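You operate a simulated robot arm through the tools that you are given. There is no shell and no other tool. Be economical: measure what you need, move in short steps, check, and stop when the job is done.

The job below is to be done with a simulated two-armed robot. You get a single attempt, and the scene is never put back.

Task
Take the lid off the blue pot and lay it down on the green top of unit one. Press the teal button three times. Put the clear cartridge that says "black" from the top of the planning bench on the free end of the roller bench top and the clear cartridge marked "yellow" on top of the orange block there. Turn the side knob to +2. Put the job ticket that says "207" on the green cover. Open the top guard of unit three. Any order will do. Set down upright: clear cartridge.

Only the result counts: the job must be done as asked and must still hold three seconds after the hand-in. Knocking over, shifting, dropping, spilling or breaking anything else fails it. A push-on lid holds only when it is set on centred and level and pressed home; a screw cap is set on level and turned clockwise until tight.

Robot
Two 7-joint arms with two-finger parallel grippers on one trunk, on a base that drives. Base frame: it is fixed to the floor where the robot stands at the start and does not move with it; the origin is under the middle of the robot, x ahead of it, y to its left, z up. Units: m, rad, N and s.
The left shoulder is at the start at [0.07, 0.188, 1.214], the right one opposite. With the tool pointing down near the work surface each hand reaches from about 0.3 to 0.8 m from the robot's upright axis, wherever it stands, measured 20 degrees to its own side. Places, roughly: blue pot [0.5, 0, 1]; clear cartridge [2, -9, 1]; free end of the roller bench top [5.2, -9, 0.8]; green cover [0.75, -9, 1]; job ticket [-2.25, -7.25, 1]; orange block [2.25, -9.25, 0.75]; side knob [-2.2, -6.1, 0.9]; teal button [2.6, -8.9, 0.9]; top guard of unit three [1.3, -2.9, 1]. Payload 3.91 kg a hand.
Tool frame (each hand has its own): the origin (TCP) lies between the finger pads and is the grasp point; the fingertips stand 0.03 m ahead of it; z points along the fingers, y is the line along which they close. Largest opening 0.11 m; finger width 0.02, thickness 0.01; the body of the gripper, 0.048 by 0.112 m, starts 0.055 m behind the TCP.
Orientation is that of the tool frame in the base frame, as a unit quaternion [x, y, z, w]. With the fingers straight down and closing along the base's y, the tool's x points along the base's -x, its y along +y and its z along -z.

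Tools
- The arms move only by the tool servo_tool. It takes "left_moves", "right_moves" or both (then of equal length, played together; a hand with none holds still); each is a list of rows, each a list of 3 entries, a list of its own where there are three numbers: the shift along the tool's x, y, z in m, then the turn, a rotation vector about the tool's x, y, z in rad, then the closure in counts, from 0 (fully open) to 255 (shut). In form: [[[tx, ty, tz], [wx, wy, wz], grip], ...]. A call has 1 to 10 rows; each row is the pose to reach, as a shift and turn from the pose commanded when the call began, along the tool's axes at that moment. Each row takes 0.2 s and may step no farther than 0.05 m and 0.15 rad from the row before; otherwise, or with a gripper value out of range, the whole call is refused. A pose out of reach is approached as far as the arm can. The call stops where the force on the tool passes 40 N (or 10 N more than at its start, if that is more) or the arm is blocked; 0.2 s more then pass. The fingers move at their own pace (about 0.072 m/s each) and stop on an object; they squeeze with about 24 N. The grip force told is the motor's: it shows also when the fingers shut on nothing. Time passes only in rows, and 0.2 s behind the last, so rows that repeat a pose let the fingers close. It gives the time, the measured TCP pose, the force on the tool (base axes), the opening and the grip force at its end, in the units of the frame above (readings bear some noise), with the torque about the TCP (base axes, N m) and any sound that the robot's microphone picked up, and new pictures: "pictures" is both (left out), scene, wrist or none (wrist: the cameras of the hands that moved).
- Cameras (640 x 400 px; columns grow to the right, rows downward): "scene" is now at [0.1356, 0.0066, 1.4437]; the picture's right is [0.08, -1.00, 0.00], its down [-0.54, -0.04, -0.84] and it looks along [0.84, 0.07, -0.54] (base axes); focal length 223 px, centre (320, 200). "left" rides on the left gripper at [0.072, -0.017, -0.103] in its tool frame; the picture's right is [0.23, 0.97, 0.00], its down [-0.76, 0.18, -0.62] and it looks along [-0.61, 0.14, 0.78] (tool axes); focal length 222 px, centre (320, 200). "right" rides on the right gripper at [0.072, 0.017, -0.103] in its tool frame; the picture's right is [-0.23, 0.97, 0.00], its down [-0.76, -0.18, -0.62] and it looks along [-0.61, -0.14, 0.78] (tool axes); focal length 222 px, centre (320, 200). There is no depth. A picture from a camera that has moved, and an enlarged one, comes with that camera's place and axes in the base frame and with its lens.
- slide_trunk(by): slides the trunk up (or, below 0, down) by that many m; the arms and the scene camera ride with it, the base frame stays. It gives what a move gives, with no picture.
- steer(legs): drives the robot by 1 to 6 legs, each [ahead, turn to the left] in m and rad, along the robot's own axes; the way and the turn of a leg run together, so that a leg with both is an arc; at most 1.5 m and 3.142 rad a leg. The arms and the cameras ride along, it lands a little off, and it stops where it bumps. It gives what a move gives, and a new picture of the scene camera.
- pan_tilt(pan, tilt): turns the head with the scene camera to pan (to the left, within 1.501 rad either way) and tilt (down, from -0.506 to 1.204), counted from straight ahead of the robot. It gives what a move gives, and a new picture of the scene camera.
- enlarge(camera, box): a new picture of the part [left, top, right, bottom] of that camera's present view, enlarged. The clock stands still meanwhile.
- job_done(): hands the job in; it is judged then, once.

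Work in short steps. Places have to be worked out from the pictures, the camera data and where the tool is seen: move nearer, look again, correct. Check each grasp and each placing, and mend what went wrong. You have 165 turns and 260 pictures in all, those below and enlarged ones among them. Open the grippers and draw the arms clear of the work before you hand the job in, unless the task says otherwise; then end with one line.

The tools are called as name(argument=value, ...) on one line, values as JSON. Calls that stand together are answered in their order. servo_tool: Moves the arms, as the interface text tells. Its arguments: {"type":"object","properties":{"left_moves":{"type":"array"},"right_moves":{"type":"array"},"pictures":{"type":"string","enum":["both","scene","wrist","none"]}},"required":[]} The other tools are called the same way: slide_trunk (by) slides the trunk up or down; steer (legs) drives the base; pan_tilt (pan, tilt) turns the head that bears the scene camera; enlarge (camera, box) takes an enlarged picture of a part of a camera's view; job_done () hands the job in.

At the start:

```text
clock: 0.0
left_position: [0.2779, 0.1538, 1.3277]
left_tcp_rot: [-0.001, 1.0, -0.001, 0.0]
left_contact_force: [0.5, 0.3, 0.2]
left_wrist_torque: [0.0, 0.03, 0.03]
left_width: 0.1101
left_gripper_force: 0.1
right_position: [0.4354, -0.1416, 1.256]
right_tcp_rot: [0.0, 1.0, -0.001, -0.001]
right_contact_force: [0.7, 0.3, -0.6]
right_wrist_torque: [0.0, -0.01, 0.01]
right_width: 0.1101
right_gripper_force: 0.1
trunk travel left (down, up): [-0.724, 0.216]
robot x, y, heading: [0.0012, 0.0051, -0.003]
head pan, tilt: [0.08, 0.576]
```

scene: 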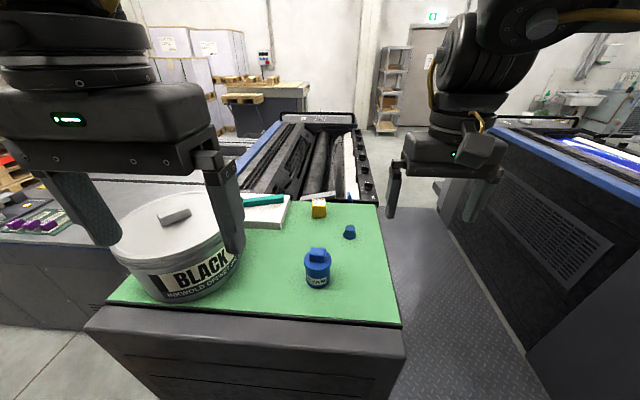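
right: 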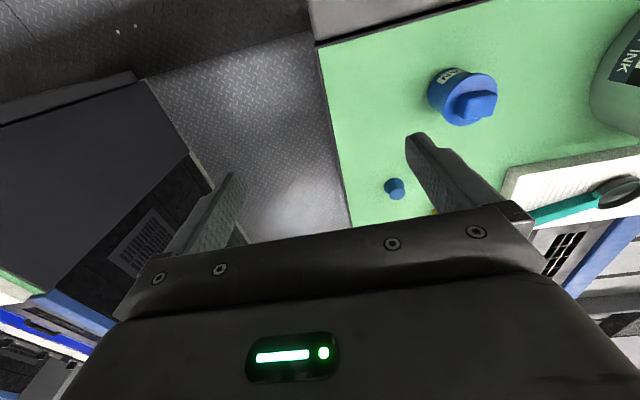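
left: 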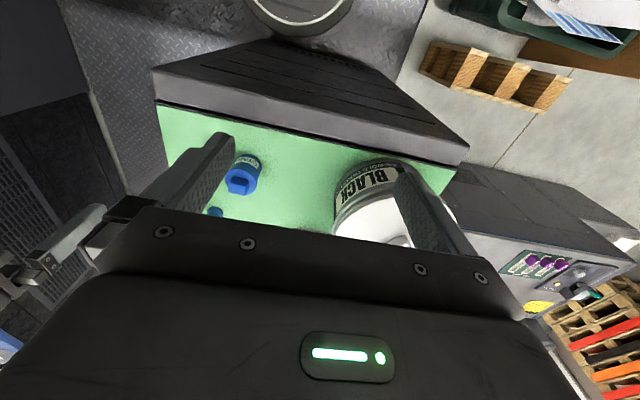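

I'll look at the blue pot in detail first.

enlarge(camera="scene", box=[270, 180, 390, 300])

enlarge(camera="right", box=[340, 40, 540, 220])

```text
3.33 times, centred on (330, 240) of scene
camera zoom: at [0.1356, 0.0066, 1.4437], right [0.08, -1.0, 0.0], down [-0.54, -0.04, -0.84], along [0.84, 0.07, -0.54], focal length 742 px, centre (287, 67)
```

zoom: 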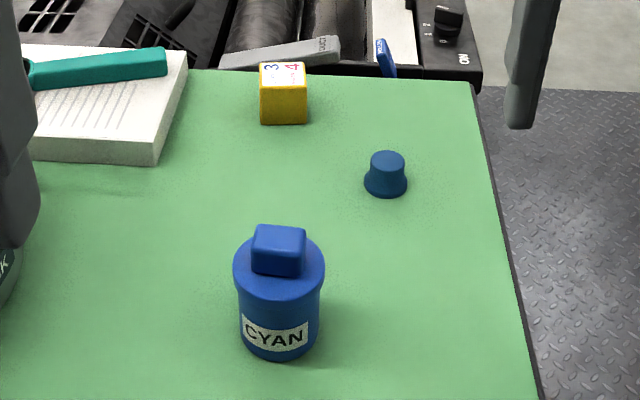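

```text
2.22 times, centred on (440, 130) of right
camera zoom: at [0.3627, -0.1259, 1.3596], right [0.23, 0.97, 0.0], down [0.76, -0.18, 0.62], along [0.61, -0.14, -0.78], focal length 494 px, centre (53, 356)
```

zoom: 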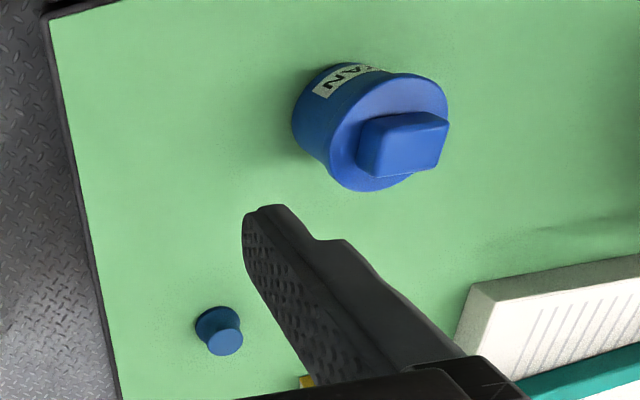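

Triangulating gives the lid handle top near (0.486, 0.042, 1.08). I move the right hand above it, with the left hand a bit aside.

servo_tool(right_moves=[[[-0.01, 0.04, 0.0], [0, 0, 0], 0], [[-0.02, 0.08, 0.0], [0, 0, 0], 0], [[-0.03, 0.12, 0.0], [0, 0, 0], 0], [[-0.04, 0.16, 0.02], [0, 0, 0], 0], [[-0.051, 0.184, 0.05], [0, 0, 0], 0], [[-0.051, 0.184, 0.08], [0, 0, 0], 0], [[-0.051, 0.184, 0.08], [0, 0, 0], 0]], left_moves=[[[0, 0.04, 0], [0, 0, 0], 0], [[0, 0.08, 0], [0, 0, 0], 0], [[0, 0.12, 0], [0, 0, 0], 0], [[0, 0.14, 0], [0, 0, 0], 0], [[0, 0.14, 0], [0, 0, 0], 0], [[0, 0.14, 0], [0, 0, 0], 0], [[0, 0.14, 0], [0, 0, 0], 0]])

```text
clock: 1.6
left_position: [0.2496, 0.2568, 1.2935]
left_tcp_rot: [-0.001, 1.0, 0.0, 0.001]
left_contact_force: [-0.4, 0.2, 0.3]
left_wrist_torque: [-0.02, -0.06, -0.03]
left_width: 0.1101
left_gripper_force: 0.1
left hand out of reach, approached as far as the arm can: row 2, 3, 4, 5, 6, 7
right_position: [0.4874, 0.0415, 1.1784]
right_tcp_rot: [-0.001, 1.0, 0.0, 0.0]
right_contact_force: [-1.0, 0.2, 0.5]
right_wrist_torque: [0.0, 0.0, -0.02]
right_width: 0.1098
right_gripper_force: 0.1
right hand out of reach, approached as far as the arm can: row 6, 7
trunk travel left (down, up): [-0.724, 0.216]
robot x, y, heading: [-0.0005, 0.0016, 0.003]
head pan, tilt: [0.08, 0.576]
camera scene: at [0.1329, 0.0071, 1.4441], right [0.08, -1.0, 0.0], down [-0.54, -0.04, -0.84], along [0.84, 0.07, -0.54], focal length 223 px, centre (320, 200)
camera right: at [0.415, 0.0583, 1.2824], right [0.22, 0.97, 0.0], down [0.76, -0.18, 0.62], along [0.61, -0.14, -0.78], focal length 222 px, centre (320, 200)
camera left: at [0.1751, 0.2383, 1.3968], right [-0.23, 0.97, 0.0], down [0.76, 0.18, 0.62], along [0.61, 0.14, -0.78], focal length 222 px, centre (320, 200)
```

scene: 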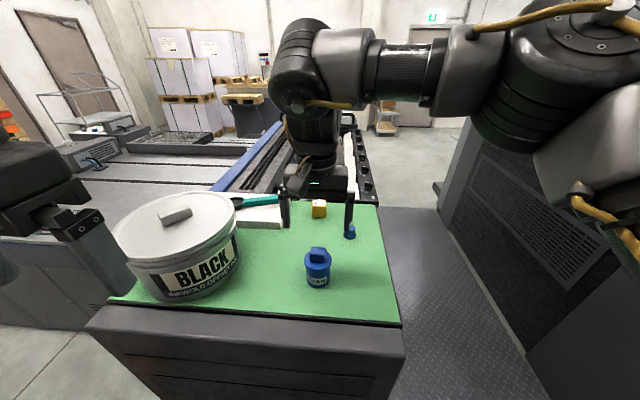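
right: 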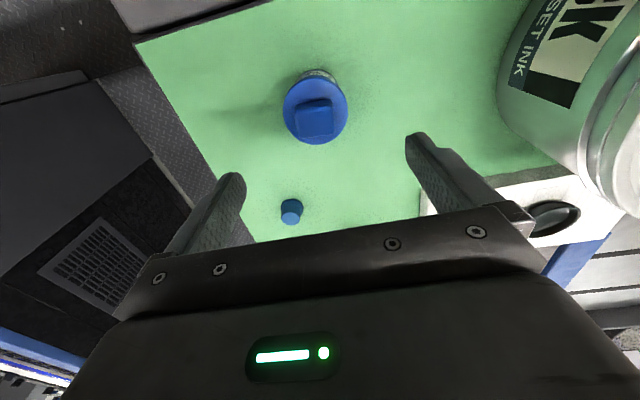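
left: 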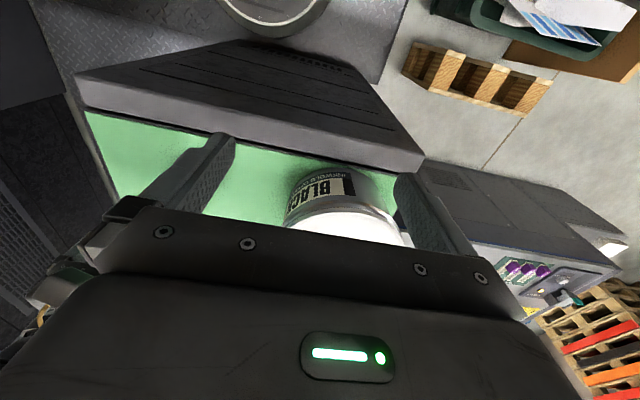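

The right arm is at its reach limit across the body. I pull it back and up, then turn the robot left so that the pot falls on the right arm's side.

servo_tool(right_moves=[[[0.01, -0.04, -0.04], [0, 0, 0], 0], [[0.02, -0.08, -0.07], [0, 0, 0], 0], [[0.03, -0.12, -0.08], [0, 0, 0], 0], [[0.04, -0.16, -0.08], [0, 0, 0], 0], [[0.04, -0.18, -0.08], [0, 0, 0], 0]], pictures="none")

steer(legs=[[0, 0.35]])

enlarge(camera="right", box=[220, 0, 420, 200])

pan_tilt(pan=-0.35, tilt=0.7)

```text
refused: row 1 steps farther than a row can; nothing moved
```

```text
clock: 3.1
left_position: [0.1501, 0.3263, 1.2939]
left_tcp_rot: [-0.174, 0.985, 0.0, 0.0]
left_contact_force: [-1.2, -0.8, 0.2]
left_wrist_torque: [0.05, -0.01, 0.0]
left_width: 0.1102
left_gripper_force: 0.1
right_position: [0.4452, 0.2071, 1.1787]
right_tcp_rot: [-0.174, 0.985, -0.001, -0.001]
right_contact_force: [0.8, -0.8, -0.2]
right_wrist_torque: [0.02, 0.01, -0.01]
right_width: 0.1101
right_gripper_force: 0.0
trunk travel left (down, up): [-0.724, 0.216]
robot x, y, heading: [-0.0034, 0.0002, 0.352]
head pan, tilt: [0.08, 0.576]
heard: snap
camera scene: at [0.1249, 0.0532, 1.4438], right [0.42, -0.91, 0.0], down [-0.49, -0.23, -0.84], along [0.76, 0.35, -0.54], focal length 223 px, centre (320, 200)
```

scene: 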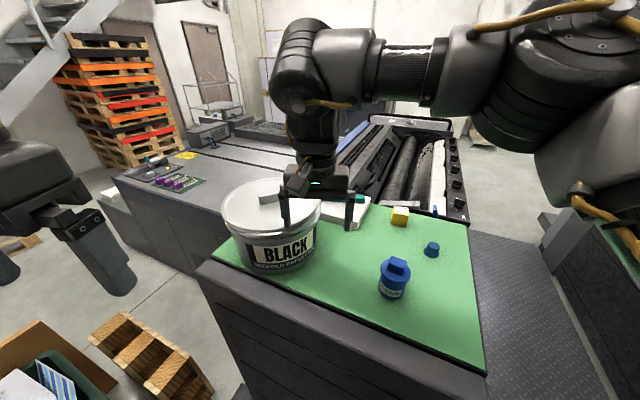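

```text
2.00 times, centred on (320, 100) of right
camera zoom: at [0.3727, 0.1962, 1.2818], right [-0.12, 0.99, 0.0], down [0.78, 0.1, 0.62], along [0.62, 0.08, -0.78], focal length 444 px, centre (320, 400)
```

zoom: 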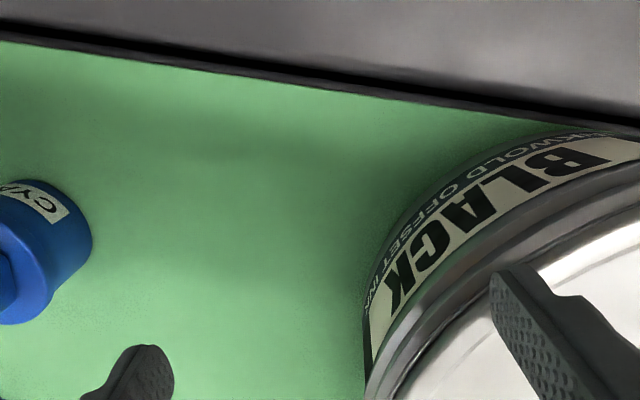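

```text
clock: 4.0
left_position: [0.1478, 0.3273, 1.2937]
left_tcp_rot: [-0.175, 0.985, -0.001, 0.0]
left_contact_force: [0.3, -0.3, -0.4]
left_wrist_torque: [0.03, -0.03, -0.04]
left_width: 0.1103
left_gripper_force: 0.0
right_position: [0.4454, 0.2079, 1.1782]
right_tcp_rot: [-0.175, 0.985, -0.001, -0.001]
right_contact_force: [0.0, 0.1, -0.5]
right_wrist_torque: [0.01, 0.01, 0.04]
right_width: 0.1099
right_gripper_force: 0.0
trunk travel left (down, up): [-0.724, 0.216]
robot x, y, heading: [0.001, -0.0001, 0.351]
head pan, tilt: [-0.351, 0.7]
camera scene: at [0.1285, 0.017, 1.433], right [0.0, -1.0, 0.0], down [-0.64, 0.0, -0.77], along [0.77, 0.0, -0.64], focal length 223 px, centre (320, 200)
```

scene: 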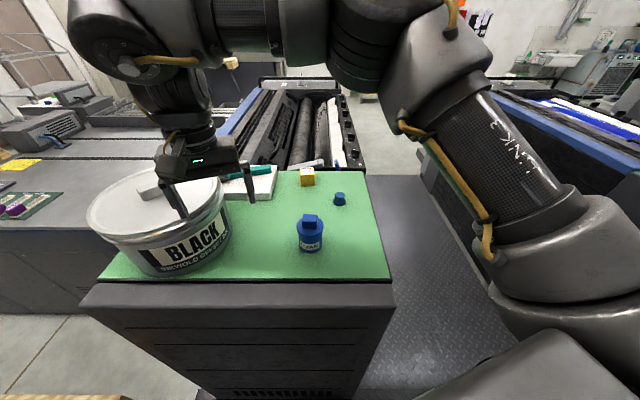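

The arm move was refused and the turn swept the hand above the can; force readings are small. I raise the right hand straight up and check the can.

servo_tool(right_moves=[[[0, 0, -0.04], [0, 0, 0], 0], [[0, 0, -0.08], [0, 0, 0], 0], [[0, 0, -0.1], [0, 0, 0], 0]], pictures="both")

```text
clock: 4.8
left_position: [0.1479, 0.3276, 1.2933]
left_tcp_rot: [-0.174, 0.985, -0.001, 0.0]
left_contact_force: [-0.7, -0.2, -0.2]
left_wrist_torque: [0.0, 0.02, -0.01]
left_width: 0.1099
left_gripper_force: 0.0
right_position: [0.445, 0.2097, 1.2789]
right_tcp_rot: [-0.176, 0.984, 0.0, 0.0]
right_contact_force: [0.4, 0.4, -0.1]
right_wrist_torque: [0.0, -0.02, -0.05]
right_width: 0.1098
right_gripper_force: 0.1
trunk travel left (down, up): [-0.724, 0.216]
robot x, y, heading: [0.0045, -0.0015, 0.35]
head pan, tilt: [-0.351, 0.7]
camera scene: at [0.1286, 0.0173, 1.4329], right [0.0, -1.0, 0.0], down [-0.64, 0.0, -0.76], along [0.76, 0.0, -0.64], focal length 223 px, centre (320, 200)
camera right: at [0.3722, 0.1993, 1.3819], right [-0.12, 0.99, 0.0], down [0.78, 0.1, 0.62], along [0.62, 0.08, -0.78], focal length 222 px, centre (320, 200)
```

scene: 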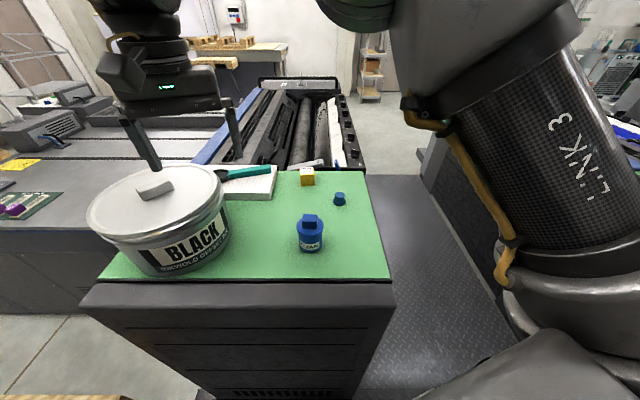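
right: 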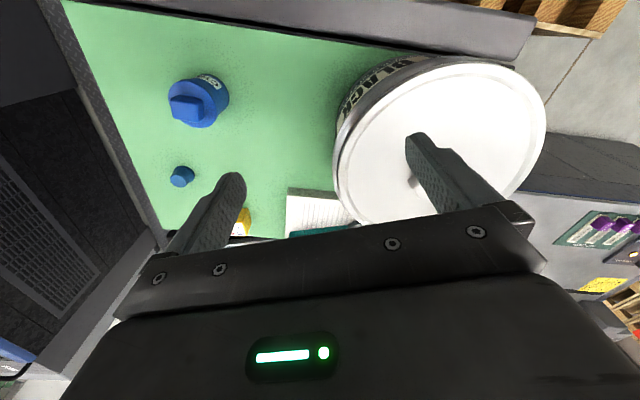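

The can looks as before. I move above the pot lid and rotate nothing yet, keeping height, to view the handle's orientation.

servo_tool(right_moves=[[[0.005, -0.045, 0], [0, 0, 0], 0], [[0.01, -0.09, 0], [0, 0, 0], 0], [[0.015, -0.13, 0.02], [0, 0, 0], 0], [[0.0195, -0.172, 0.04], [0, 0, 0], 0], [[0.0195, -0.172, 0.08], [0, 0, 0], 0], [[0.0195, -0.172, 0.1], [0, 0, 0], 0]], pictures="none")

enlarge(camera="right", box=[240, 40, 400, 200])

enlarge(camera="scene", box=[250, 160, 390, 260])

```text
clock: 6.2
left_position: [0.1487, 0.327, 1.2932]
left_tcp_rot: [-0.174, 0.985, -0.001, 0.0]
left_contact_force: [0.3, -0.1, 0.2]
left_wrist_torque: [-0.02, 0.01, -0.01]
left_width: 0.1099
left_gripper_force: 0.0
right_position: [0.4926, 0.0337, 1.1855]
right_tcp_rot: [-0.175, 0.985, -0.001, -0.001]
right_contact_force: [0.0, -0.5, 1.3]
right_wrist_torque: [0.01, 0.01, 0.01]
right_width: 0.11
right_gripper_force: 0.1
right hand out of reach, approached as far as the arm can: row 6
trunk travel left (down, up): [-0.724, 0.216]
robot x, y, heading: [0.0005, 0.0009, 0.351]
head pan, tilt: [-0.351, 0.7]
```

```text
2.50 times, centred on (320, 120) of right
camera zoom: at [0.4198, 0.0237, 1.2899], right [-0.12, 0.99, 0.0], down [0.78, 0.1, 0.62], along [0.62, 0.07, -0.78], focal length 555 px, centre (320, 400)
```

zoom: 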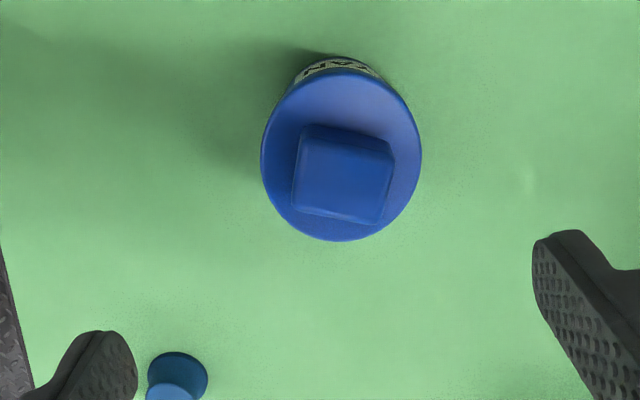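

```text
4.00 times, centred on (320, 210) of scene
camera zoom: at [0.1287, 0.0175, 1.4329], right [0.0, -1.0, 0.0], down [-0.64, 0.0, -0.76], along [0.76, 0.0, -0.64], focal length 891 px, centre (320, 160)
```

zoom: 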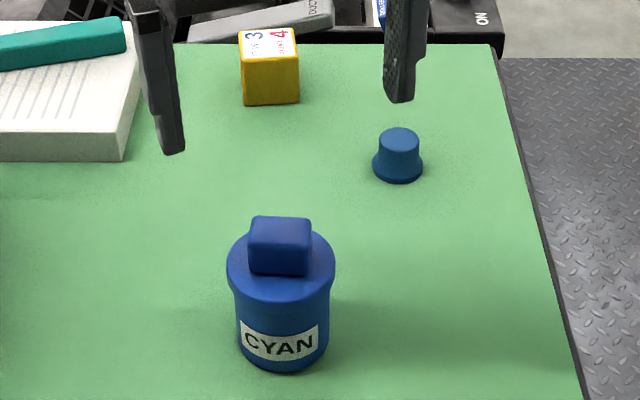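

The handle top is near (0.480, 0.040, 1.085), rotated about −0.13 rad. The arm can't go lower from this folded pose, so I raise the trunk.

slide_trunk(by=0.15)

servo_tool(right_moves=[[[0, 0, 0.03], [0, 0, 0.12], 0], [[0, 0, 0.06], [0, 0, 0.24], 0], [[0, 0, 0.09], [0, 0, 0.36], 0], [[0, 0, 0.13], [0, 0, 0.48], 0], [[0, 0, 0.15], [0, 0, 0.48], 0], [[0, 0, 0.15], [0, 0, 0.48], 0]], pictures="wrist")

```text
clock: 7.9
left_position: [0.149, 0.3275, 1.444]
left_tcp_rot: [-0.174, 0.985, -0.002, 0.0]
left_contact_force: [-0.5, -0.6, 0.5]
left_wrist_torque: [0.02, 0.03, 0.03]
left_width: 0.11
left_gripper_force: 0.0
right_position: [0.4932, 0.0333, 1.3365]
right_tcp_rot: [-0.175, 0.985, 0.0, -0.001]
right_contact_force: [-0.2, -0.5, -0.8]
right_wrist_torque: [-0.03, -0.02, 0.0]
right_width: 0.1099
right_gripper_force: 0.1
trunk travel left (down, up): [-0.874, 0.066]
robot x, y, heading: [-0.0002, 0.0011, 0.348]
head pan, tilt: [-0.351, 0.7]
```

```text
clock: 9.3
left_position: [0.1544, 0.33, 1.4408]
left_tcp_rot: [-0.173, 0.985, -0.003, -0.002]
left_contact_force: [1.5, 0.9, 0.4]
left_wrist_torque: [-0.03, 0.01, 0.01]
left_width: 0.1099
left_gripper_force: 0.0
right_position: [0.6448, 0.0028, 1.2025]
right_tcp_rot: [0.06, 0.998, -0.002, -0.003]
right_contact_force: [0.9, 0.3, -0.7]
right_wrist_torque: [-0.03, 0.01, 0.03]
right_width: 0.1101
right_gripper_force: 0.1
right hand out of reach, approached as far as the arm can: row 1, 2, 3, 4, 5, 6
trunk travel left (down, up): [-0.874, 0.066]
robot x, y, heading: [-0.0026, -0.0015, 0.349]
head pan, tilt: [-0.351, 0.7]
camera right: at [0.5757, 0.0275, 1.3062], right [0.34, 0.94, 0.0], down [0.74, -0.27, 0.62], along [0.58, -0.22, -0.79], focal length 222 px, centre (320, 200)
```

right: 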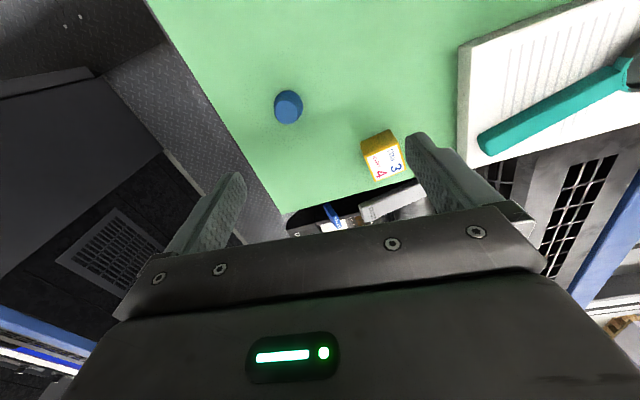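

Raising the trunk made the inner reach limit worse. I lift the hand, lower the trunk well below its start height, and back off a little.

servo_tool(right_moves=[[[0, 0, -0.04], [0, 0, 0], 0], [[0, 0, -0.08], [0, 0, 0], 0], [[0, 0, -0.12], [0, 0, 0], 0], [[0, 0, -0.16], [0, 0, 0], 0], [[0, 0, -0.2], [0, 0, 0], 0], [[0, 0, -0.24], [0, 0, 0], 0]], pictures="none")

```text
clock: 10.7
left_position: [0.1471, 0.3294, 1.4434]
left_tcp_rot: [-0.174, 0.985, -0.002, 0.0]
left_contact_force: [0.6, 0.5, -0.2]
left_wrist_torque: [-0.03, -0.04, -0.01]
left_width: 0.11
left_gripper_force: 0.1
right_position: [0.636, 0.0018, 1.4255]
right_tcp_rot: [0.064, 0.998, -0.001, 0.003]
right_contact_force: [0.0, 0.9, 0.2]
right_wrist_torque: [-0.02, -0.03, 0.01]
right_width: 0.11
right_gripper_force: 0.0
right hand out of reach, approached as far as the arm can: row 6
trunk travel left (down, up): [-0.874, 0.066]
robot x, y, heading: [-0.0028, -0.001, 0.352]
head pan, tilt: [-0.351, 0.7]
```

Now lower the trunk by 0.22.

slide_trunk(by=-0.22)

steer(legs=[[-0.08, 0]])

```text
clock: 13.1
left_position: [0.1483, 0.3269, 1.2238]
left_tcp_rot: [-0.175, 0.985, -0.001, 0.0]
left_contact_force: [-0.6, 0.4, 0.1]
left_wrist_torque: [0.02, -0.01, -0.04]
left_width: 0.1099
left_gripper_force: 0.0
right_position: [0.6363, 0.0001, 1.2056]
right_tcp_rot: [0.065, 0.998, 0.0, 0.002]
right_contact_force: [0.4, -0.4, -0.2]
right_wrist_torque: [0.01, 0.0, -0.02]
right_width: 0.1101
right_gripper_force: 0.0
trunk travel left (down, up): [-0.654, 0.286]
robot x, y, heading: [-0.0, 0.0018, 0.352]
head pan, tilt: [-0.351, 0.7]
```

```text
clock: 14.1
left_position: [0.076, 0.2987, 1.2239]
left_tcp_rot: [-0.174, 0.985, 0.0, 0.0]
left_contact_force: [-0.7, 0.0, -0.5]
left_wrist_torque: [0.0, 0.0, 0.03]
left_width: 0.1101
left_gripper_force: 0.2
right_position: [0.564, -0.0268, 1.206]
right_tcp_rot: [0.064, 0.998, 0.0, 0.002]
right_contact_force: [-0.4, 0.1, -0.8]
right_wrist_torque: [0.01, 0.02, -0.02]
right_width: 0.11
right_gripper_force: 0.0
trunk travel left (down, up): [-0.654, 0.286]
robot x, y, heading: [-0.0769, -0.0267, 0.349]
head pan, tilt: [-0.351, 0.7]
camera scene: at [0.0556, -0.0102, 1.3628], right [0.0, -1.0, 0.0], down [-0.64, 0.0, -0.76], along [0.76, 0.0, -0.64], focal length 223 px, centre (320, 200)
```

scene: 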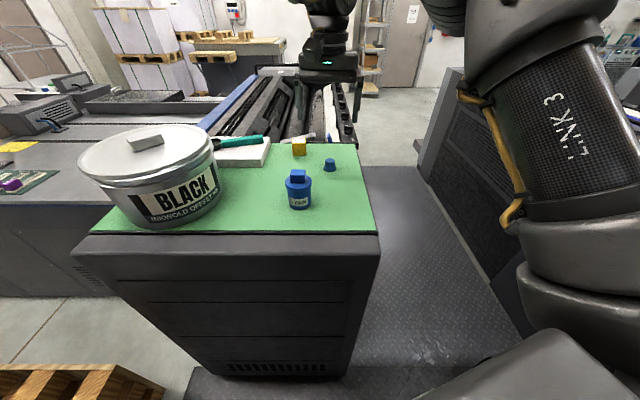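

I move over the pot lid, staying above the handle.

servo_tool(right_moves=[[[0.03, 0.02, 0], [0, 0, 0], 0], [[0.06, 0.04, 0], [0, 0, 0], 0], [[0.092, 0.056, 0], [0, 0, 0], 0], [[0.092, 0.056, 0.03], [0, 0, 0], 0], [[0.092, 0.056, 0.05], [0, 0, 0], 0], [[0.092, 0.056, 0.05], [0, 0, 0], 0]], pictures="none")

enlarge(camera="right", box=[160, 40, 480, 240])

enlarge(camera="scene", box=[240, 110, 380, 220])

```text
clock: 15.5
left_position: [0.0733, 0.2997, 1.2236]
left_tcp_rot: [-0.175, 0.985, -0.001, 0.0]
left_contact_force: [-0.6, 0.1, -0.3]
left_wrist_torque: [-0.03, -0.01, 0.01]
left_width: 0.11
left_gripper_force: 0.2
right_position: [0.4961, 0.0406, 1.1769]
right_tcp_rot: [0.064, 0.998, -0.001, 0.002]
right_contact_force: [0.5, 0.1, -0.1]
right_wrist_torque: [-0.02, 0.02, 0.0]
right_width: 0.1101
right_gripper_force: 0.0
right hand out of reach, approached as far as the arm can: row 4, 5, 6
trunk travel left (down, up): [-0.654, 0.286]
robot x, y, heading: [-0.0754, -0.025, 0.349]
head pan, tilt: [-0.351, 0.7]
```

```text
2.00 times, centred on (320, 140) of right
camera zoom: at [0.4267, 0.0656, 1.2804], right [0.35, 0.94, 0.0], down [0.73, -0.27, 0.63], along [0.59, -0.22, -0.78], focal length 444 px, centre (320, 320)
```

zoom: 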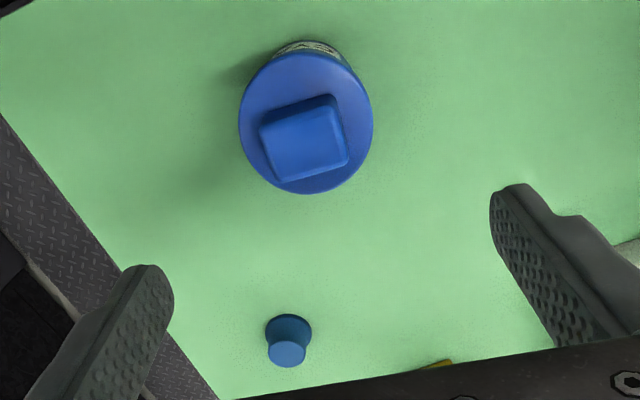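

```text
3.64 times, centred on (310, 165) of scene
camera zoom: at [0.0539, -0.01, 1.363], right [0.0, -1.0, 0.0], down [-0.64, 0.0, -0.77], along [0.77, 0.0, -0.64], focal length 810 px, centre (356, 327)
```

zoom: 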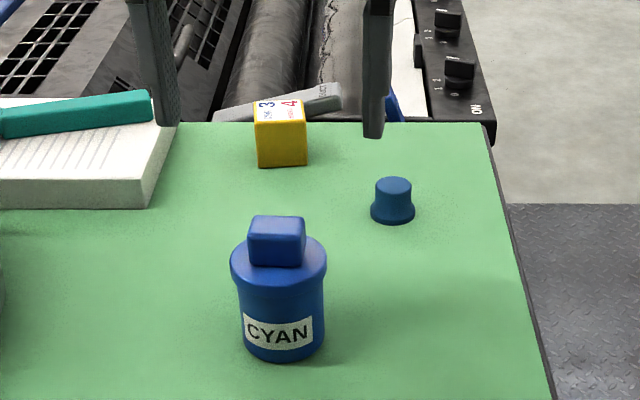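

The arm still binds, apparently from being too folded. I back off by another 0.15 m to work with a more extended arm.

steer(legs=[[-0.15, 0]])

servo_tool(right_moves=[[[-0.035, 0.015, -0.02], [0, 0, 0], 0], [[-0.07, 0.03, -0.02], [0, 0, 0], 0], [[-0.105, 0.05, -0.02], [0, 0, 0], 0], [[-0.12, 0.066, -0.02], [0, 0, 0], 0], [[-0.12, 0.066, 0.01], [0, 0, 0], 0], [[-0.12, 0.066, 0.03], [0, 0, 0], 0], [[-0.12, 0.066, 0.03], [0, 0, 0], 0]], pictures="wrist")

```text
clock: 16.9
left_position: [-0.0649, 0.2469, 1.223]
left_tcp_rot: [-0.174, 0.985, -0.001, 0.0]
left_contact_force: [-0.3, -0.8, -0.2]
left_wrist_torque: [-0.01, 0.0, 0.04]
left_width: 0.1098
left_gripper_force: 0.1
right_position: [0.3559, -0.0121, 1.1753]
right_tcp_rot: [0.065, 0.998, 0.0, 0.0]
right_contact_force: [0.8, 0.4, 0.0]
right_wrist_torque: [0.02, 0.04, -0.01]
right_width: 0.1099
right_gripper_force: 0.1
trunk travel left (down, up): [-0.654, 0.286]
robot x, y, heading: [-0.2159, -0.0804, 0.354]
head pan, tilt: [-0.351, 0.7]
camera scene: at [-0.0865, -0.062, 1.3627], right [0.0, -1.0, 0.0], down [-0.65, 0.0, -0.76], along [0.76, 0.0, -0.65], focal length 223 px, centre (320, 200)
```

scene: 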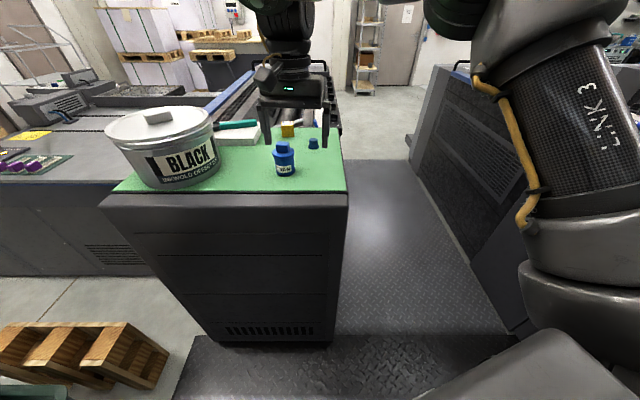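

```text
clock: 18.5
left_position: [-0.0677, 0.2481, 1.2244]
left_tcp_rot: [-0.173, 0.985, -0.001, 0.0]
left_contact_force: [-0.9, -0.5, 0.5]
left_wrist_torque: [-0.01, 0.02, 0.04]
left_width: 0.11
left_gripper_force: 0.1
right_position: [0.4162, 0.0321, 1.1459]
right_tcp_rot: [0.065, 0.998, -0.001, 0.001]
right_contact_force: [-0.6, -0.4, -0.2]
right_wrist_torque: [0.03, 0.01, 0.01]
right_width: 0.11
right_gripper_force: 0.0
right hand out of reach, approached as far as the arm can: row 2, 3, 4, 5, 6, 7
trunk travel left (down, up): [-0.654, 0.286]
robot x, y, heading: [-0.2154, -0.0778, 0.348]
head pan, tilt: [-0.351, 0.7]
camera right: at [0.3468, 0.0562, 1.2484], right [0.35, 0.94, 0.0], down [0.73, -0.27, 0.63], along [0.59, -0.22, -0.78], focal length 222 px, centre (320, 200)
```

right: 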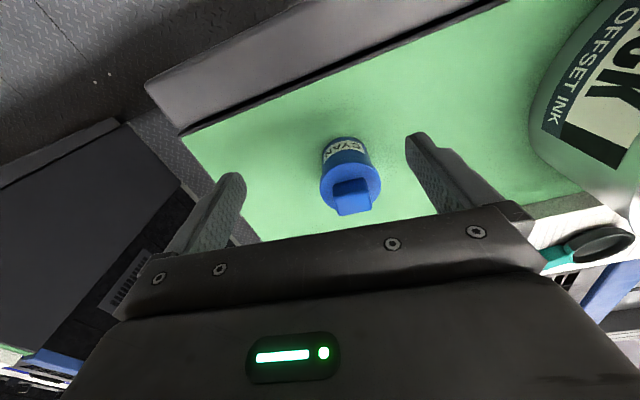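

The arm now is at its outer limit, with this posture good and the height low enough. I drive ahead 0.067 m to bring the hand above the handle.

steer(legs=[[0.067, 0]])

enlarge(camera="right", box=[160, 40, 480, 240])

enlarge(camera="scene", box=[220, 90, 360, 200])

```text
clock: 19.5
left_position: [-0.0151, 0.2659, 1.2254]
left_tcp_rot: [-0.174, 0.985, 0.0, 0.004]
left_contact_force: [-0.2, -0.2, -0.8]
left_wrist_torque: [0.05, -0.07, 0.01]
left_width: 0.1098
left_gripper_force: 0.1
right_position: [0.4684, 0.0513, 1.1509]
right_tcp_rot: [0.064, 0.998, 0.001, 0.005]
right_contact_force: [-0.8, 0.4, 0.7]
right_wrist_torque: [0.03, -0.05, 0.03]
right_width: 0.1101
right_gripper_force: 0.0
trunk travel left (down, up): [-0.654, 0.286]
robot x, y, heading: [-0.1558, -0.0603, 0.351]
head pan, tilt: [-0.351, 0.7]
camera scene: at [-0.0365, -0.0433, 1.3641], right [0.0, -1.0, 0.0], down [-0.64, 0.0, -0.77], along [0.77, 0.0, -0.64], focal length 223 px, centre (320, 200)
```

scene: 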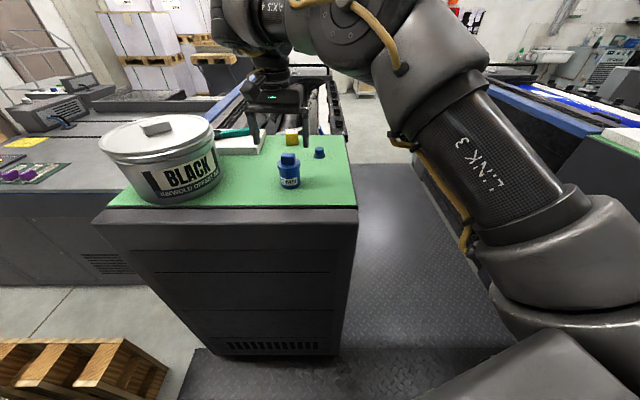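

```text
2.00 times, centred on (320, 140) of right
camera zoom: at [0.399, 0.0756, 1.2538], right [0.35, 0.94, 0.01], down [0.73, -0.27, 0.63], along [0.59, -0.22, -0.78], focal length 444 px, centre (320, 320)
```

zoom: 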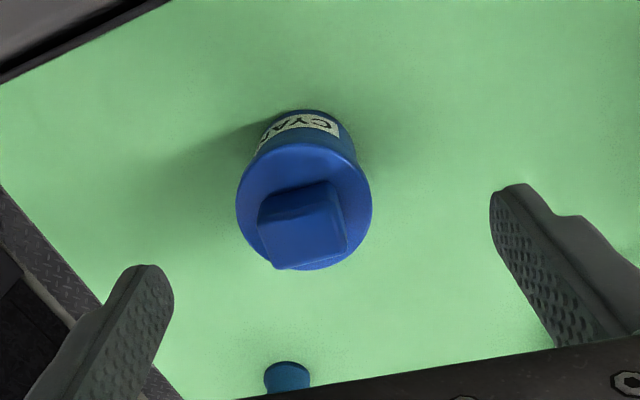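

```text
3.64 times, centred on (290, 145) of scene
camera zoom: at [-0.0365, -0.0433, 1.3641], right [0.0, -1.0, 0.0], down [-0.64, 0.0, -0.77], along [0.77, 0.0, -0.64], focal length 810 px, centre (429, 400)
```

zoom: 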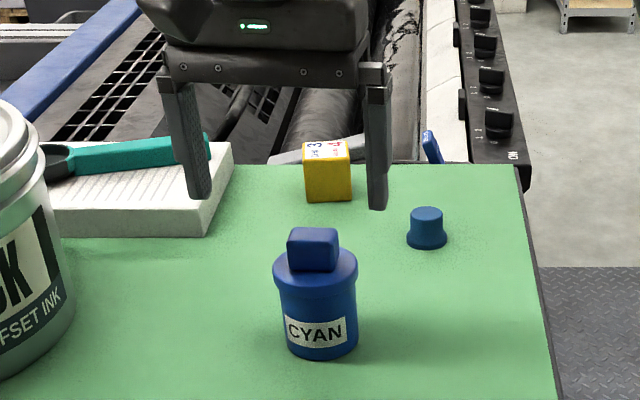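

Handle top confirmed at (0.479, 0.039, 1.085). I align and descend in steps with the fingers open around it.

servo_tool(right_moves=[[[-0.012, -0.011, 0.0], [0, 0, -0.08], 0], [[-0.012, -0.011, 0.03], [0, 0, -0.08], 0], [[-0.012, -0.011, 0.055], [0, 0, -0.08], 0], [[-0.012, -0.011, 0.055], [0, 0, -0.08], 0]], pictures="wrist")

enlarge(camera="scene", box=[220, 90, 360, 200])

```text
clock: 20.5
left_position: [-0.0099, 0.2692, 1.2249]
left_tcp_rot: [-0.174, 0.985, -0.001, 0.001]
left_contact_force: [0.0, 0.1, 0.2]
left_wrist_torque: [-0.01, 0.01, -0.02]
left_width: 0.1101
left_gripper_force: 0.1
right_position: [0.4845, 0.0396, 1.0923]
right_tcp_rot: [0.024, 1.0, 0.0, 0.002]
right_contact_force: [-0.3, 0.0, 0.7]
right_wrist_torque: [0.03, -0.03, -0.02]
right_width: 0.1099
right_gripper_force: 0.1
right hand out of reach, approached as far as the arm can: row 1
trunk travel left (down, up): [-0.654, 0.286]
robot x, y, heading: [-0.1578, -0.0552, 0.348]
head pan, tilt: [-0.351, 0.7]
camera right: at [0.4136, 0.0591, 1.1958], right [0.27, 0.96, 0.0], down [0.75, -0.21, 0.63], along [0.6, -0.17, -0.78], focal length 222 px, centre (320, 200)
```

right: 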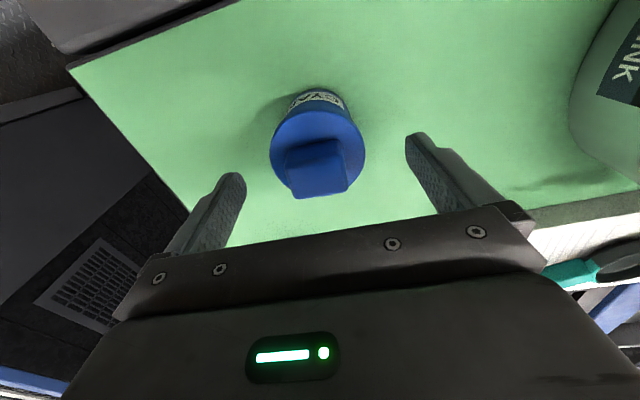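

```text
3.64 times, centred on (290, 145) of scene
camera zoom: at [-0.0295, -0.0407, 1.3632], right [0.0, -1.0, 0.0], down [-0.64, 0.0, -0.77], along [0.77, 0.0, -0.64], focal length 810 px, centre (429, 400)
```

zoom: 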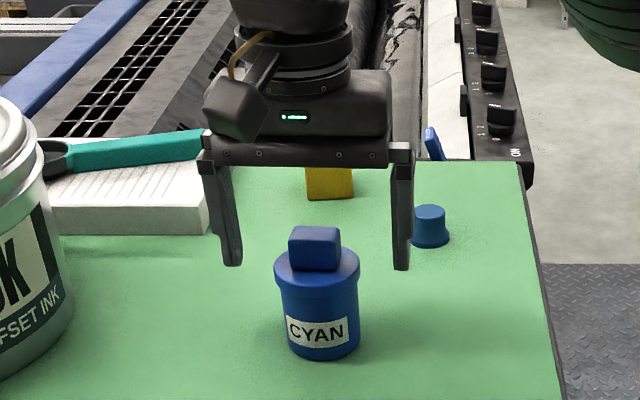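

Fingers straddle the handle at the right height. I nudge 5 mm back and close.

servo_tool(right_moves=[[[0.006, 0, 0], [0, 0, 0], 0], [[0.006, 0, 0], [0, 0, 0], 255], [[0.006, 0, 0], [0, 0, 0], 255], [[0.006, 0, 0], [0, 0, 0], 255], [[0.006, 0, 0], [0, 0, 0], 255], [[0.006, 0, 0], [0, 0, 0], 255], [[0.006, 0, 0], [0, 0, 0], 255]], pictures="wrist")

```text
clock: 22.1
left_position: [-0.0079, 0.2704, 1.2228]
left_tcp_rot: [-0.175, 0.985, -0.001, 0.0]
left_contact_force: [0.0, -0.9, 0.3]
left_wrist_torque: [-0.01, 0.0, 0.01]
left_width: 0.1102
left_gripper_force: 0.0
right_position: [0.4813, 0.0403, 1.0918]
right_tcp_rot: [0.024, 1.0, -0.001, 0.001]
right_contact_force: [0.0, 0.0, 0.1]
right_wrist_torque: [-0.03, 0.01, 0.01]
right_width: 0.0585
right_gripper_force: 24.0
trunk travel left (down, up): [-0.654, 0.286]
robot x, y, heading: [-0.1558, -0.0583, 0.355]
head pan, tilt: [-0.351, 0.7]
heard: snap
camera right: at [0.4094, 0.0603, 1.1951], right [0.27, 0.96, 0.0], down [0.75, -0.21, 0.63], along [0.6, -0.17, -0.78], focal length 222 px, centre (320, 200)
```

right: 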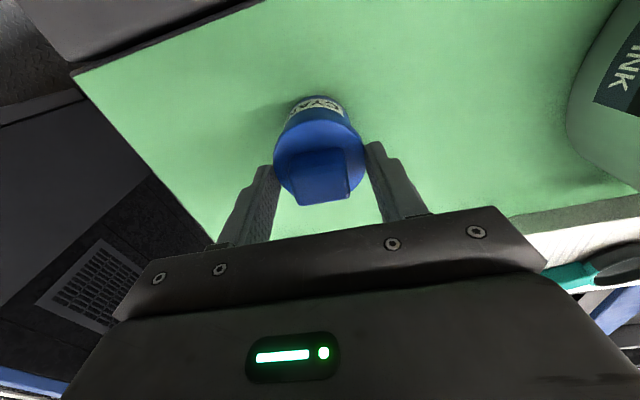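

Width 0.0585 means the tips caught the lid rim rather than the handle. I open, rise 8 mm and close on the handle.

servo_tool(right_moves=[[[0, 0, 0], [0, 0, 0], 90], [[0, 0, 0], [0, 0, 0], 90], [[0, 0, -0.009], [0, 0, 0], 90], [[0, 0, -0.009], [0, 0, 0], 255], [[0, 0, -0.009], [0, 0, 0], 255], [[0, 0, -0.009], [0, 0, 0], 255], [[0, 0, -0.009], [0, 0, 0], 255]], pictures="wrist")

```text
clock: 23.7
left_position: [-0.0082, 0.2695, 1.2237]
left_tcp_rot: [-0.174, 0.985, -0.001, 0.0]
left_contact_force: [-0.3, 0.0, 0.2]
left_wrist_torque: [0.04, -0.02, -0.01]
left_width: 0.1099
left_gripper_force: 0.0
right_position: [0.4808, 0.0427, 1.1002]
right_tcp_rot: [0.024, 1.0, 0.001, 0.001]
right_contact_force: [1.2, -0.5, 2.2]
right_wrist_torque: [0.0, -0.03, -0.03]
right_width: 0.0329
right_gripper_force: 23.9
trunk travel left (down, up): [-0.654, 0.286]
robot x, y, heading: [-0.1605, -0.0553, 0.352]
head pan, tilt: [-0.351, 0.7]
camera right: at [0.4096, 0.0605, 1.204], right [0.27, 0.96, 0.0], down [0.75, -0.21, 0.63], along [0.6, -0.17, -0.78], focal length 222 px, centre (320, 200)
```

right: 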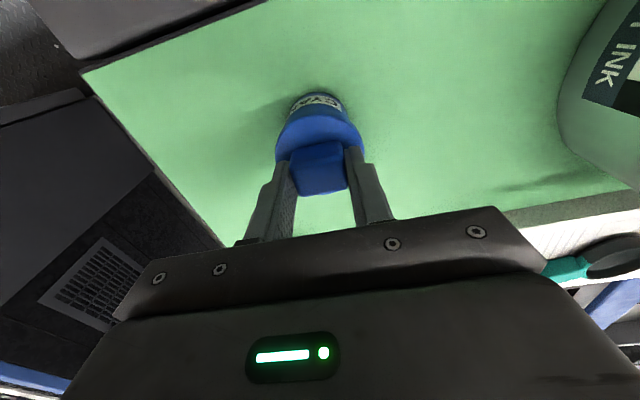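

The handle is held. I lift slowly and watch the force.

servo_tool(right_moves=[[[0, 0, -0.003], [0, 0, 0], 255], [[0, 0, -0.006], [0, 0, 0], 255], [[0, 0, -0.01], [0, 0, 0], 255], [[0, 0, -0.015], [0, 0, 0], 255]], pictures="wrist")

enlarge(camera="scene", box=[220, 90, 360, 200])

```text
clock: 24.7
left_position: [-0.0073, 0.2696, 1.2238]
left_tcp_rot: [-0.175, 0.985, 0.0, 0.0]
left_contact_force: [0.0, 1.1, -0.4]
left_wrist_torque: [-0.01, 0.02, -0.01]
left_width: 0.1099
left_gripper_force: 0.0
right_position: [0.4831, 0.0413, 1.1157]
right_tcp_rot: [0.023, 1.0, -0.001, 0.002]
right_contact_force: [-0.6, 0.2, 0.5]
right_wrist_torque: [-0.03, 0.0, 0.02]
right_width: 0.0331
right_gripper_force: 24.1
trunk travel left (down, up): [-0.654, 0.286]
robot x, y, heading: [-0.1538, -0.0545, 0.348]
head pan, tilt: [-0.351, 0.7]
camera right: at [0.41, 0.0613, 1.2187], right [0.27, 0.96, 0.0], down [0.75, -0.21, 0.63], along [0.6, -0.17, -0.78], focal length 222 px, centre (320, 200)
```

right: 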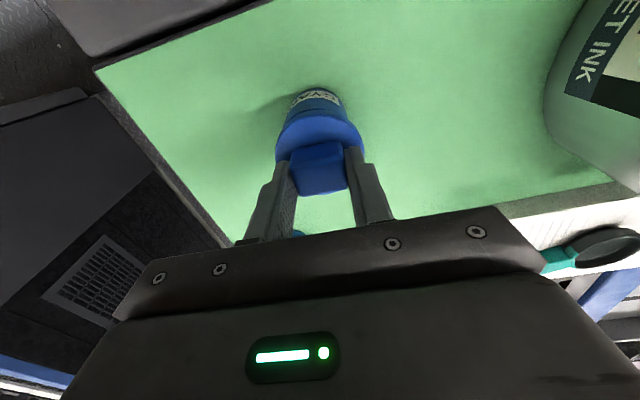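

```text
3.64 times, centred on (290, 145) of scene
camera zoom: at [-0.0277, -0.0402, 1.3629], right [0.0, -1.0, 0.0], down [-0.64, 0.0, -0.77], along [0.77, 0.0, -0.64], focal length 810 px, centre (429, 400)
```

zoom: 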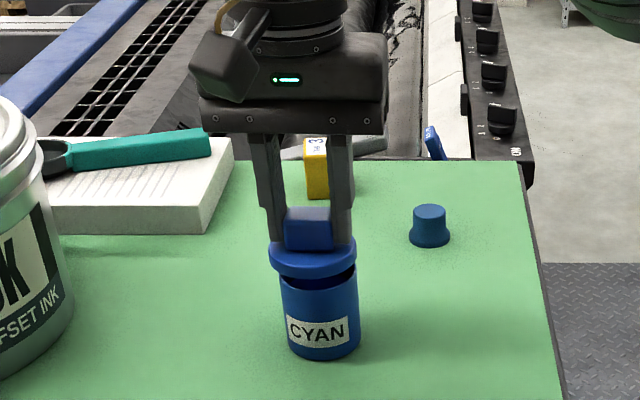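

The lid is off. I lift clear, carry it to the free spot right of the pot (0.465, −0.062) and lower to just above the surface.

servo_tool(right_moves=[[[0, 0, -0.04], [0, 0, 0], 255], [[0.006, -0.045, -0.04], [0, 0, 0], 255], [[0.013, -0.09, -0.04], [0, 0, 0], 255], [[0.013, -0.104, -0.02], [0, 0, 0], 255], [[0.013, -0.104, 0.015], [0, 0, 0], 255], [[0.013, -0.104, 0.04], [0, 0, 0], 255], [[0.013, -0.104, 0.04], [0, 0, 0], 255]], pictures="wrist")

enlarge(camera="scene", box=[220, 90, 360, 200])

```text
clock: 26.3
left_position: [-0.008, 0.2702, 1.2245]
left_tcp_rot: [-0.175, 0.985, 0.0, 0.0]
left_contact_force: [-0.3, -0.4, -0.4]
left_wrist_torque: [-0.03, 0.01, 0.03]
left_width: 0.1099
left_gripper_force: 0.0
right_position: [0.4631, -0.0599, 1.0743]
right_tcp_rot: [0.023, 1.0, 0.0, 0.002]
right_contact_force: [0.3, 1.0, -0.1]
right_wrist_torque: [-0.04, 0.03, -0.02]
right_width: 0.0329
right_gripper_force: 23.9
right hand out of reach, approached as far as the arm can: row 1
trunk travel left (down, up): [-0.654, 0.286]
robot x, y, heading: [-0.1556, -0.0585, 0.352]
head pan, tilt: [-0.351, 0.7]
camera right: at [0.392, -0.0408, 1.1771], right [0.27, 0.96, 0.0], down [0.75, -0.21, 0.63], along [0.6, -0.17, -0.78], focal length 222 px, centre (320, 200)
```

right: 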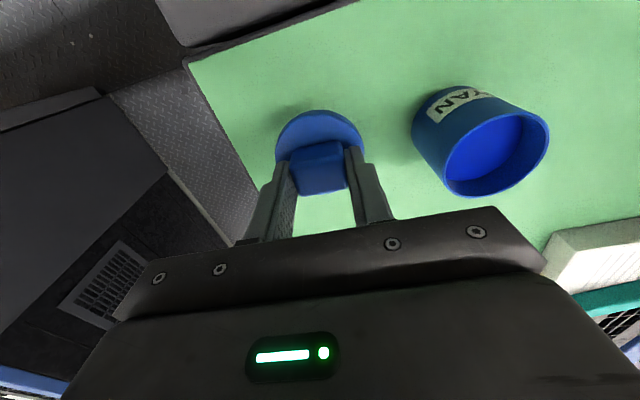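

```text
3.64 times, centred on (290, 145) of scene
camera zoom: at [-0.0283, -0.0394, 1.363], right [0.0, -1.0, 0.0], down [-0.64, 0.0, -0.77], along [0.77, 0.0, -0.64], focal length 810 px, centre (429, 400)
```

zoom: 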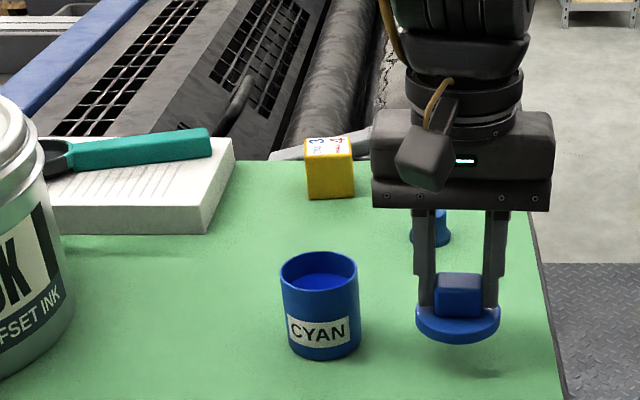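

The pot stands open and the lid is just above the green top. I lower in small steps.

servo_tool(right_moves=[[[0, 0, 0.008], [0, 0, 0], 255], [[0, 0, 0.014], [0, 0, 0], 255]], pictures="none")

enlarge(camera="scene", box=[290, 120, 360, 190])

```text
clock: 26.9
left_position: [-0.0075, 0.2702, 1.2238]
left_tcp_rot: [-0.175, 0.985, 0.0, 0.0]
left_contact_force: [0.7, 0.3, 0.3]
left_wrist_torque: [0.03, -0.01, 0.01]
left_width: 0.1099
left_gripper_force: 0.0
right_position: [0.4633, -0.0609, 1.061]
right_tcp_rot: [0.024, 1.0, 0.001, 0.002]
right_contact_force: [0.3, 0.6, -0.8]
right_wrist_torque: [-0.03, -0.01, 0.0]
right_width: 0.0326
right_gripper_force: 24.0
trunk travel left (down, up): [-0.654, 0.286]
robot x, y, heading: [-0.1518, -0.0582, 0.354]
head pan, tilt: [-0.351, 0.7]
```

```text
5.71 times, centred on (325, 155) of scene
camera zoom: at [-0.0274, -0.0403, 1.3629], right [0.0, -1.0, 0.0], down [-0.64, 0.0, -0.76], along [0.76, 0.0, -0.64], focal length 1273 px, centre (291, 457)
```

zoom: 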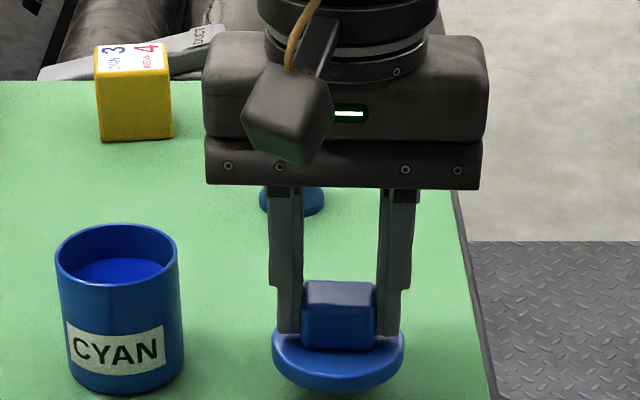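

The lid bottom is about 1.5 cm above the top. Lower further, gently.

servo_tool(right_moves=[[[0, 0, 0.005], [0, 0, 0], 255], [[0, 0, 0.01], [0, 0, 0], 255]], pictures="none")

enlarge(camera="scene", box=[290, 130, 360, 200])

```text
clock: 27.5
left_position: [-0.0069, 0.2699, 1.2239]
left_tcp_rot: [-0.174, 0.985, -0.001, 0.0]
left_contact_force: [0.6, -0.5, -0.3]
left_wrist_torque: [-0.03, 0.0, -0.02]
left_width: 0.1101
left_gripper_force: 0.1
right_position: [0.4626, -0.0623, 1.0508]
right_tcp_rot: [0.023, 1.0, 0.0, 0.002]
right_contact_force: [-0.1, 0.1, -0.2]
right_wrist_torque: [0.0, -0.03, -0.02]
right_width: 0.0327
right_gripper_force: 24.0
trunk travel left (down, up): [-0.654, 0.286]
robot x, y, heading: [-0.1551, -0.0554, 0.351]
head pan, tilt: [-0.351, 0.7]
```

```text
5.71 times, centred on (325, 165) of scene
camera zoom: at [-0.0272, -0.0404, 1.3629], right [0.0, -1.0, 0.0], down [-0.64, 0.0, -0.76], along [0.76, 0.0, -0.64], focal length 1273 px, centre (291, 400)
```

zoom: 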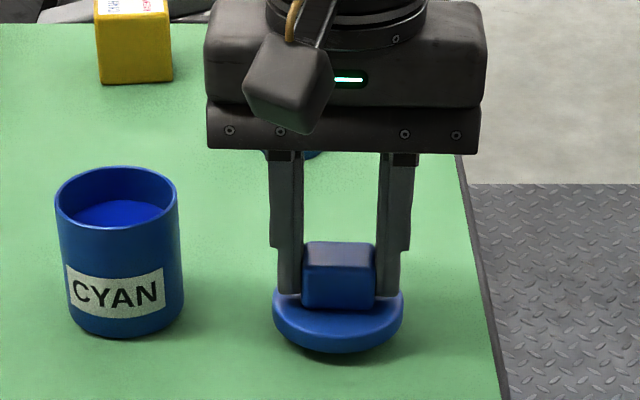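

Nearly touching. I go down 2 mm at a time, looking for contact.

servo_tool(right_moves=[[[0, 0, 0.002], [0, 0, 0], 255], [[0, 0, 0.004], [0, 0, 0], 255]], pictures="none")

servo_tool(right_moves=[[[0, 0, 0.001], [0, 0, 0], 255], [[0, 0, 0.002], [0, 0, 0], 255]], pictures="none")

```text
clock: 28.1
left_position: [-0.0075, 0.2688, 1.2245]
left_tcp_rot: [-0.174, 0.985, -0.001, 0.0]
left_contact_force: [-0.6, -0.3, 0.8]
left_wrist_torque: [0.03, -0.01, 0.0]
left_width: 0.1099
left_gripper_force: 0.0
right_position: [0.4642, -0.0619, 1.0463]
right_tcp_rot: [0.024, 1.0, 0.0, 0.002]
right_contact_force: [-0.3, 0.7, -0.2]
right_wrist_torque: [0.01, -0.05, -0.02]
right_width: 0.0328
right_gripper_force: 24.0
trunk travel left (down, up): [-0.654, 0.286]
robot x, y, heading: [-0.1591, -0.0534, 0.35]
head pan, tilt: [-0.351, 0.7]
```

```text
clock: 28.7
left_position: [-0.0066, 0.2706, 1.2227]
left_tcp_rot: [-0.174, 0.985, -0.001, 0.0]
left_contact_force: [0.4, 0.3, 0.5]
left_wrist_torque: [0.0, 0.01, -0.02]
left_width: 0.11
left_gripper_force: 0.1
right_position: [0.463, -0.0626, 1.0443]
right_tcp_rot: [0.024, 1.0, 0.001, 0.002]
right_contact_force: [0.1, -0.4, 0.6]
right_wrist_torque: [0.04, -0.02, -0.02]
right_width: 0.0328
right_gripper_force: 24.0
trunk travel left (down, up): [-0.654, 0.286]
robot x, y, heading: [-0.1619, -0.0597, 0.349]
head pan, tilt: [-0.351, 0.7]
```

servo_tool(right_moves=[[[0, 0, 0.0015], [0, 0, 0], 255], [[0, 0, 0.003], [0, 0, 0], 255]], pictures="none")

enlarge(camera="scene", box=[290, 130, 360, 200])

```text
clock: 29.3
left_position: [-0.0082, 0.2696, 1.2233]
left_tcp_rot: [-0.174, 0.985, -0.001, 0.001]
left_contact_force: [-0.2, 0.2, 0.4]
left_wrist_torque: [0.0, -0.01, -0.03]
left_width: 0.1099
left_gripper_force: 0.1
right_position: [0.4639, -0.0623, 1.0401]
right_tcp_rot: [0.024, 1.0, 0.0, 0.002]
right_contact_force: [1.0, 1.6, -0.9]
right_wrist_torque: [0.01, -0.02, 0.0]
right_width: 0.0329
right_gripper_force: 23.7
trunk travel left (down, up): [-0.654, 0.286]
robot x, y, heading: [-0.1574, -0.056, 0.346]
head pan, tilt: [-0.351, 0.7]
```

```text
5.71 times, centred on (325, 165) of scene
camera zoom: at [-0.0273, -0.0404, 1.3629], right [0.0, -1.0, 0.0], down [-0.64, 0.0, -0.76], along [0.76, 0.0, -0.64], focal length 1273 px, centre (291, 400)
```

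zoom: 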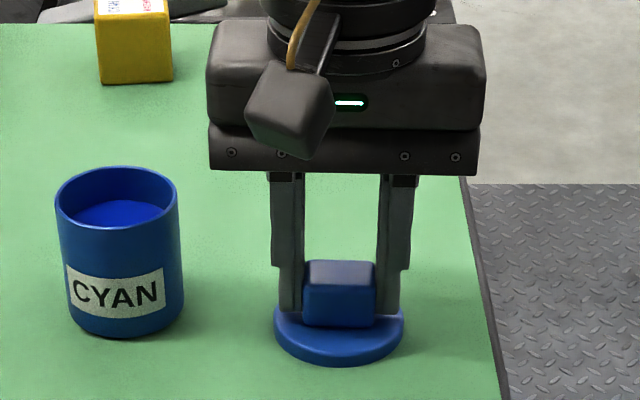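

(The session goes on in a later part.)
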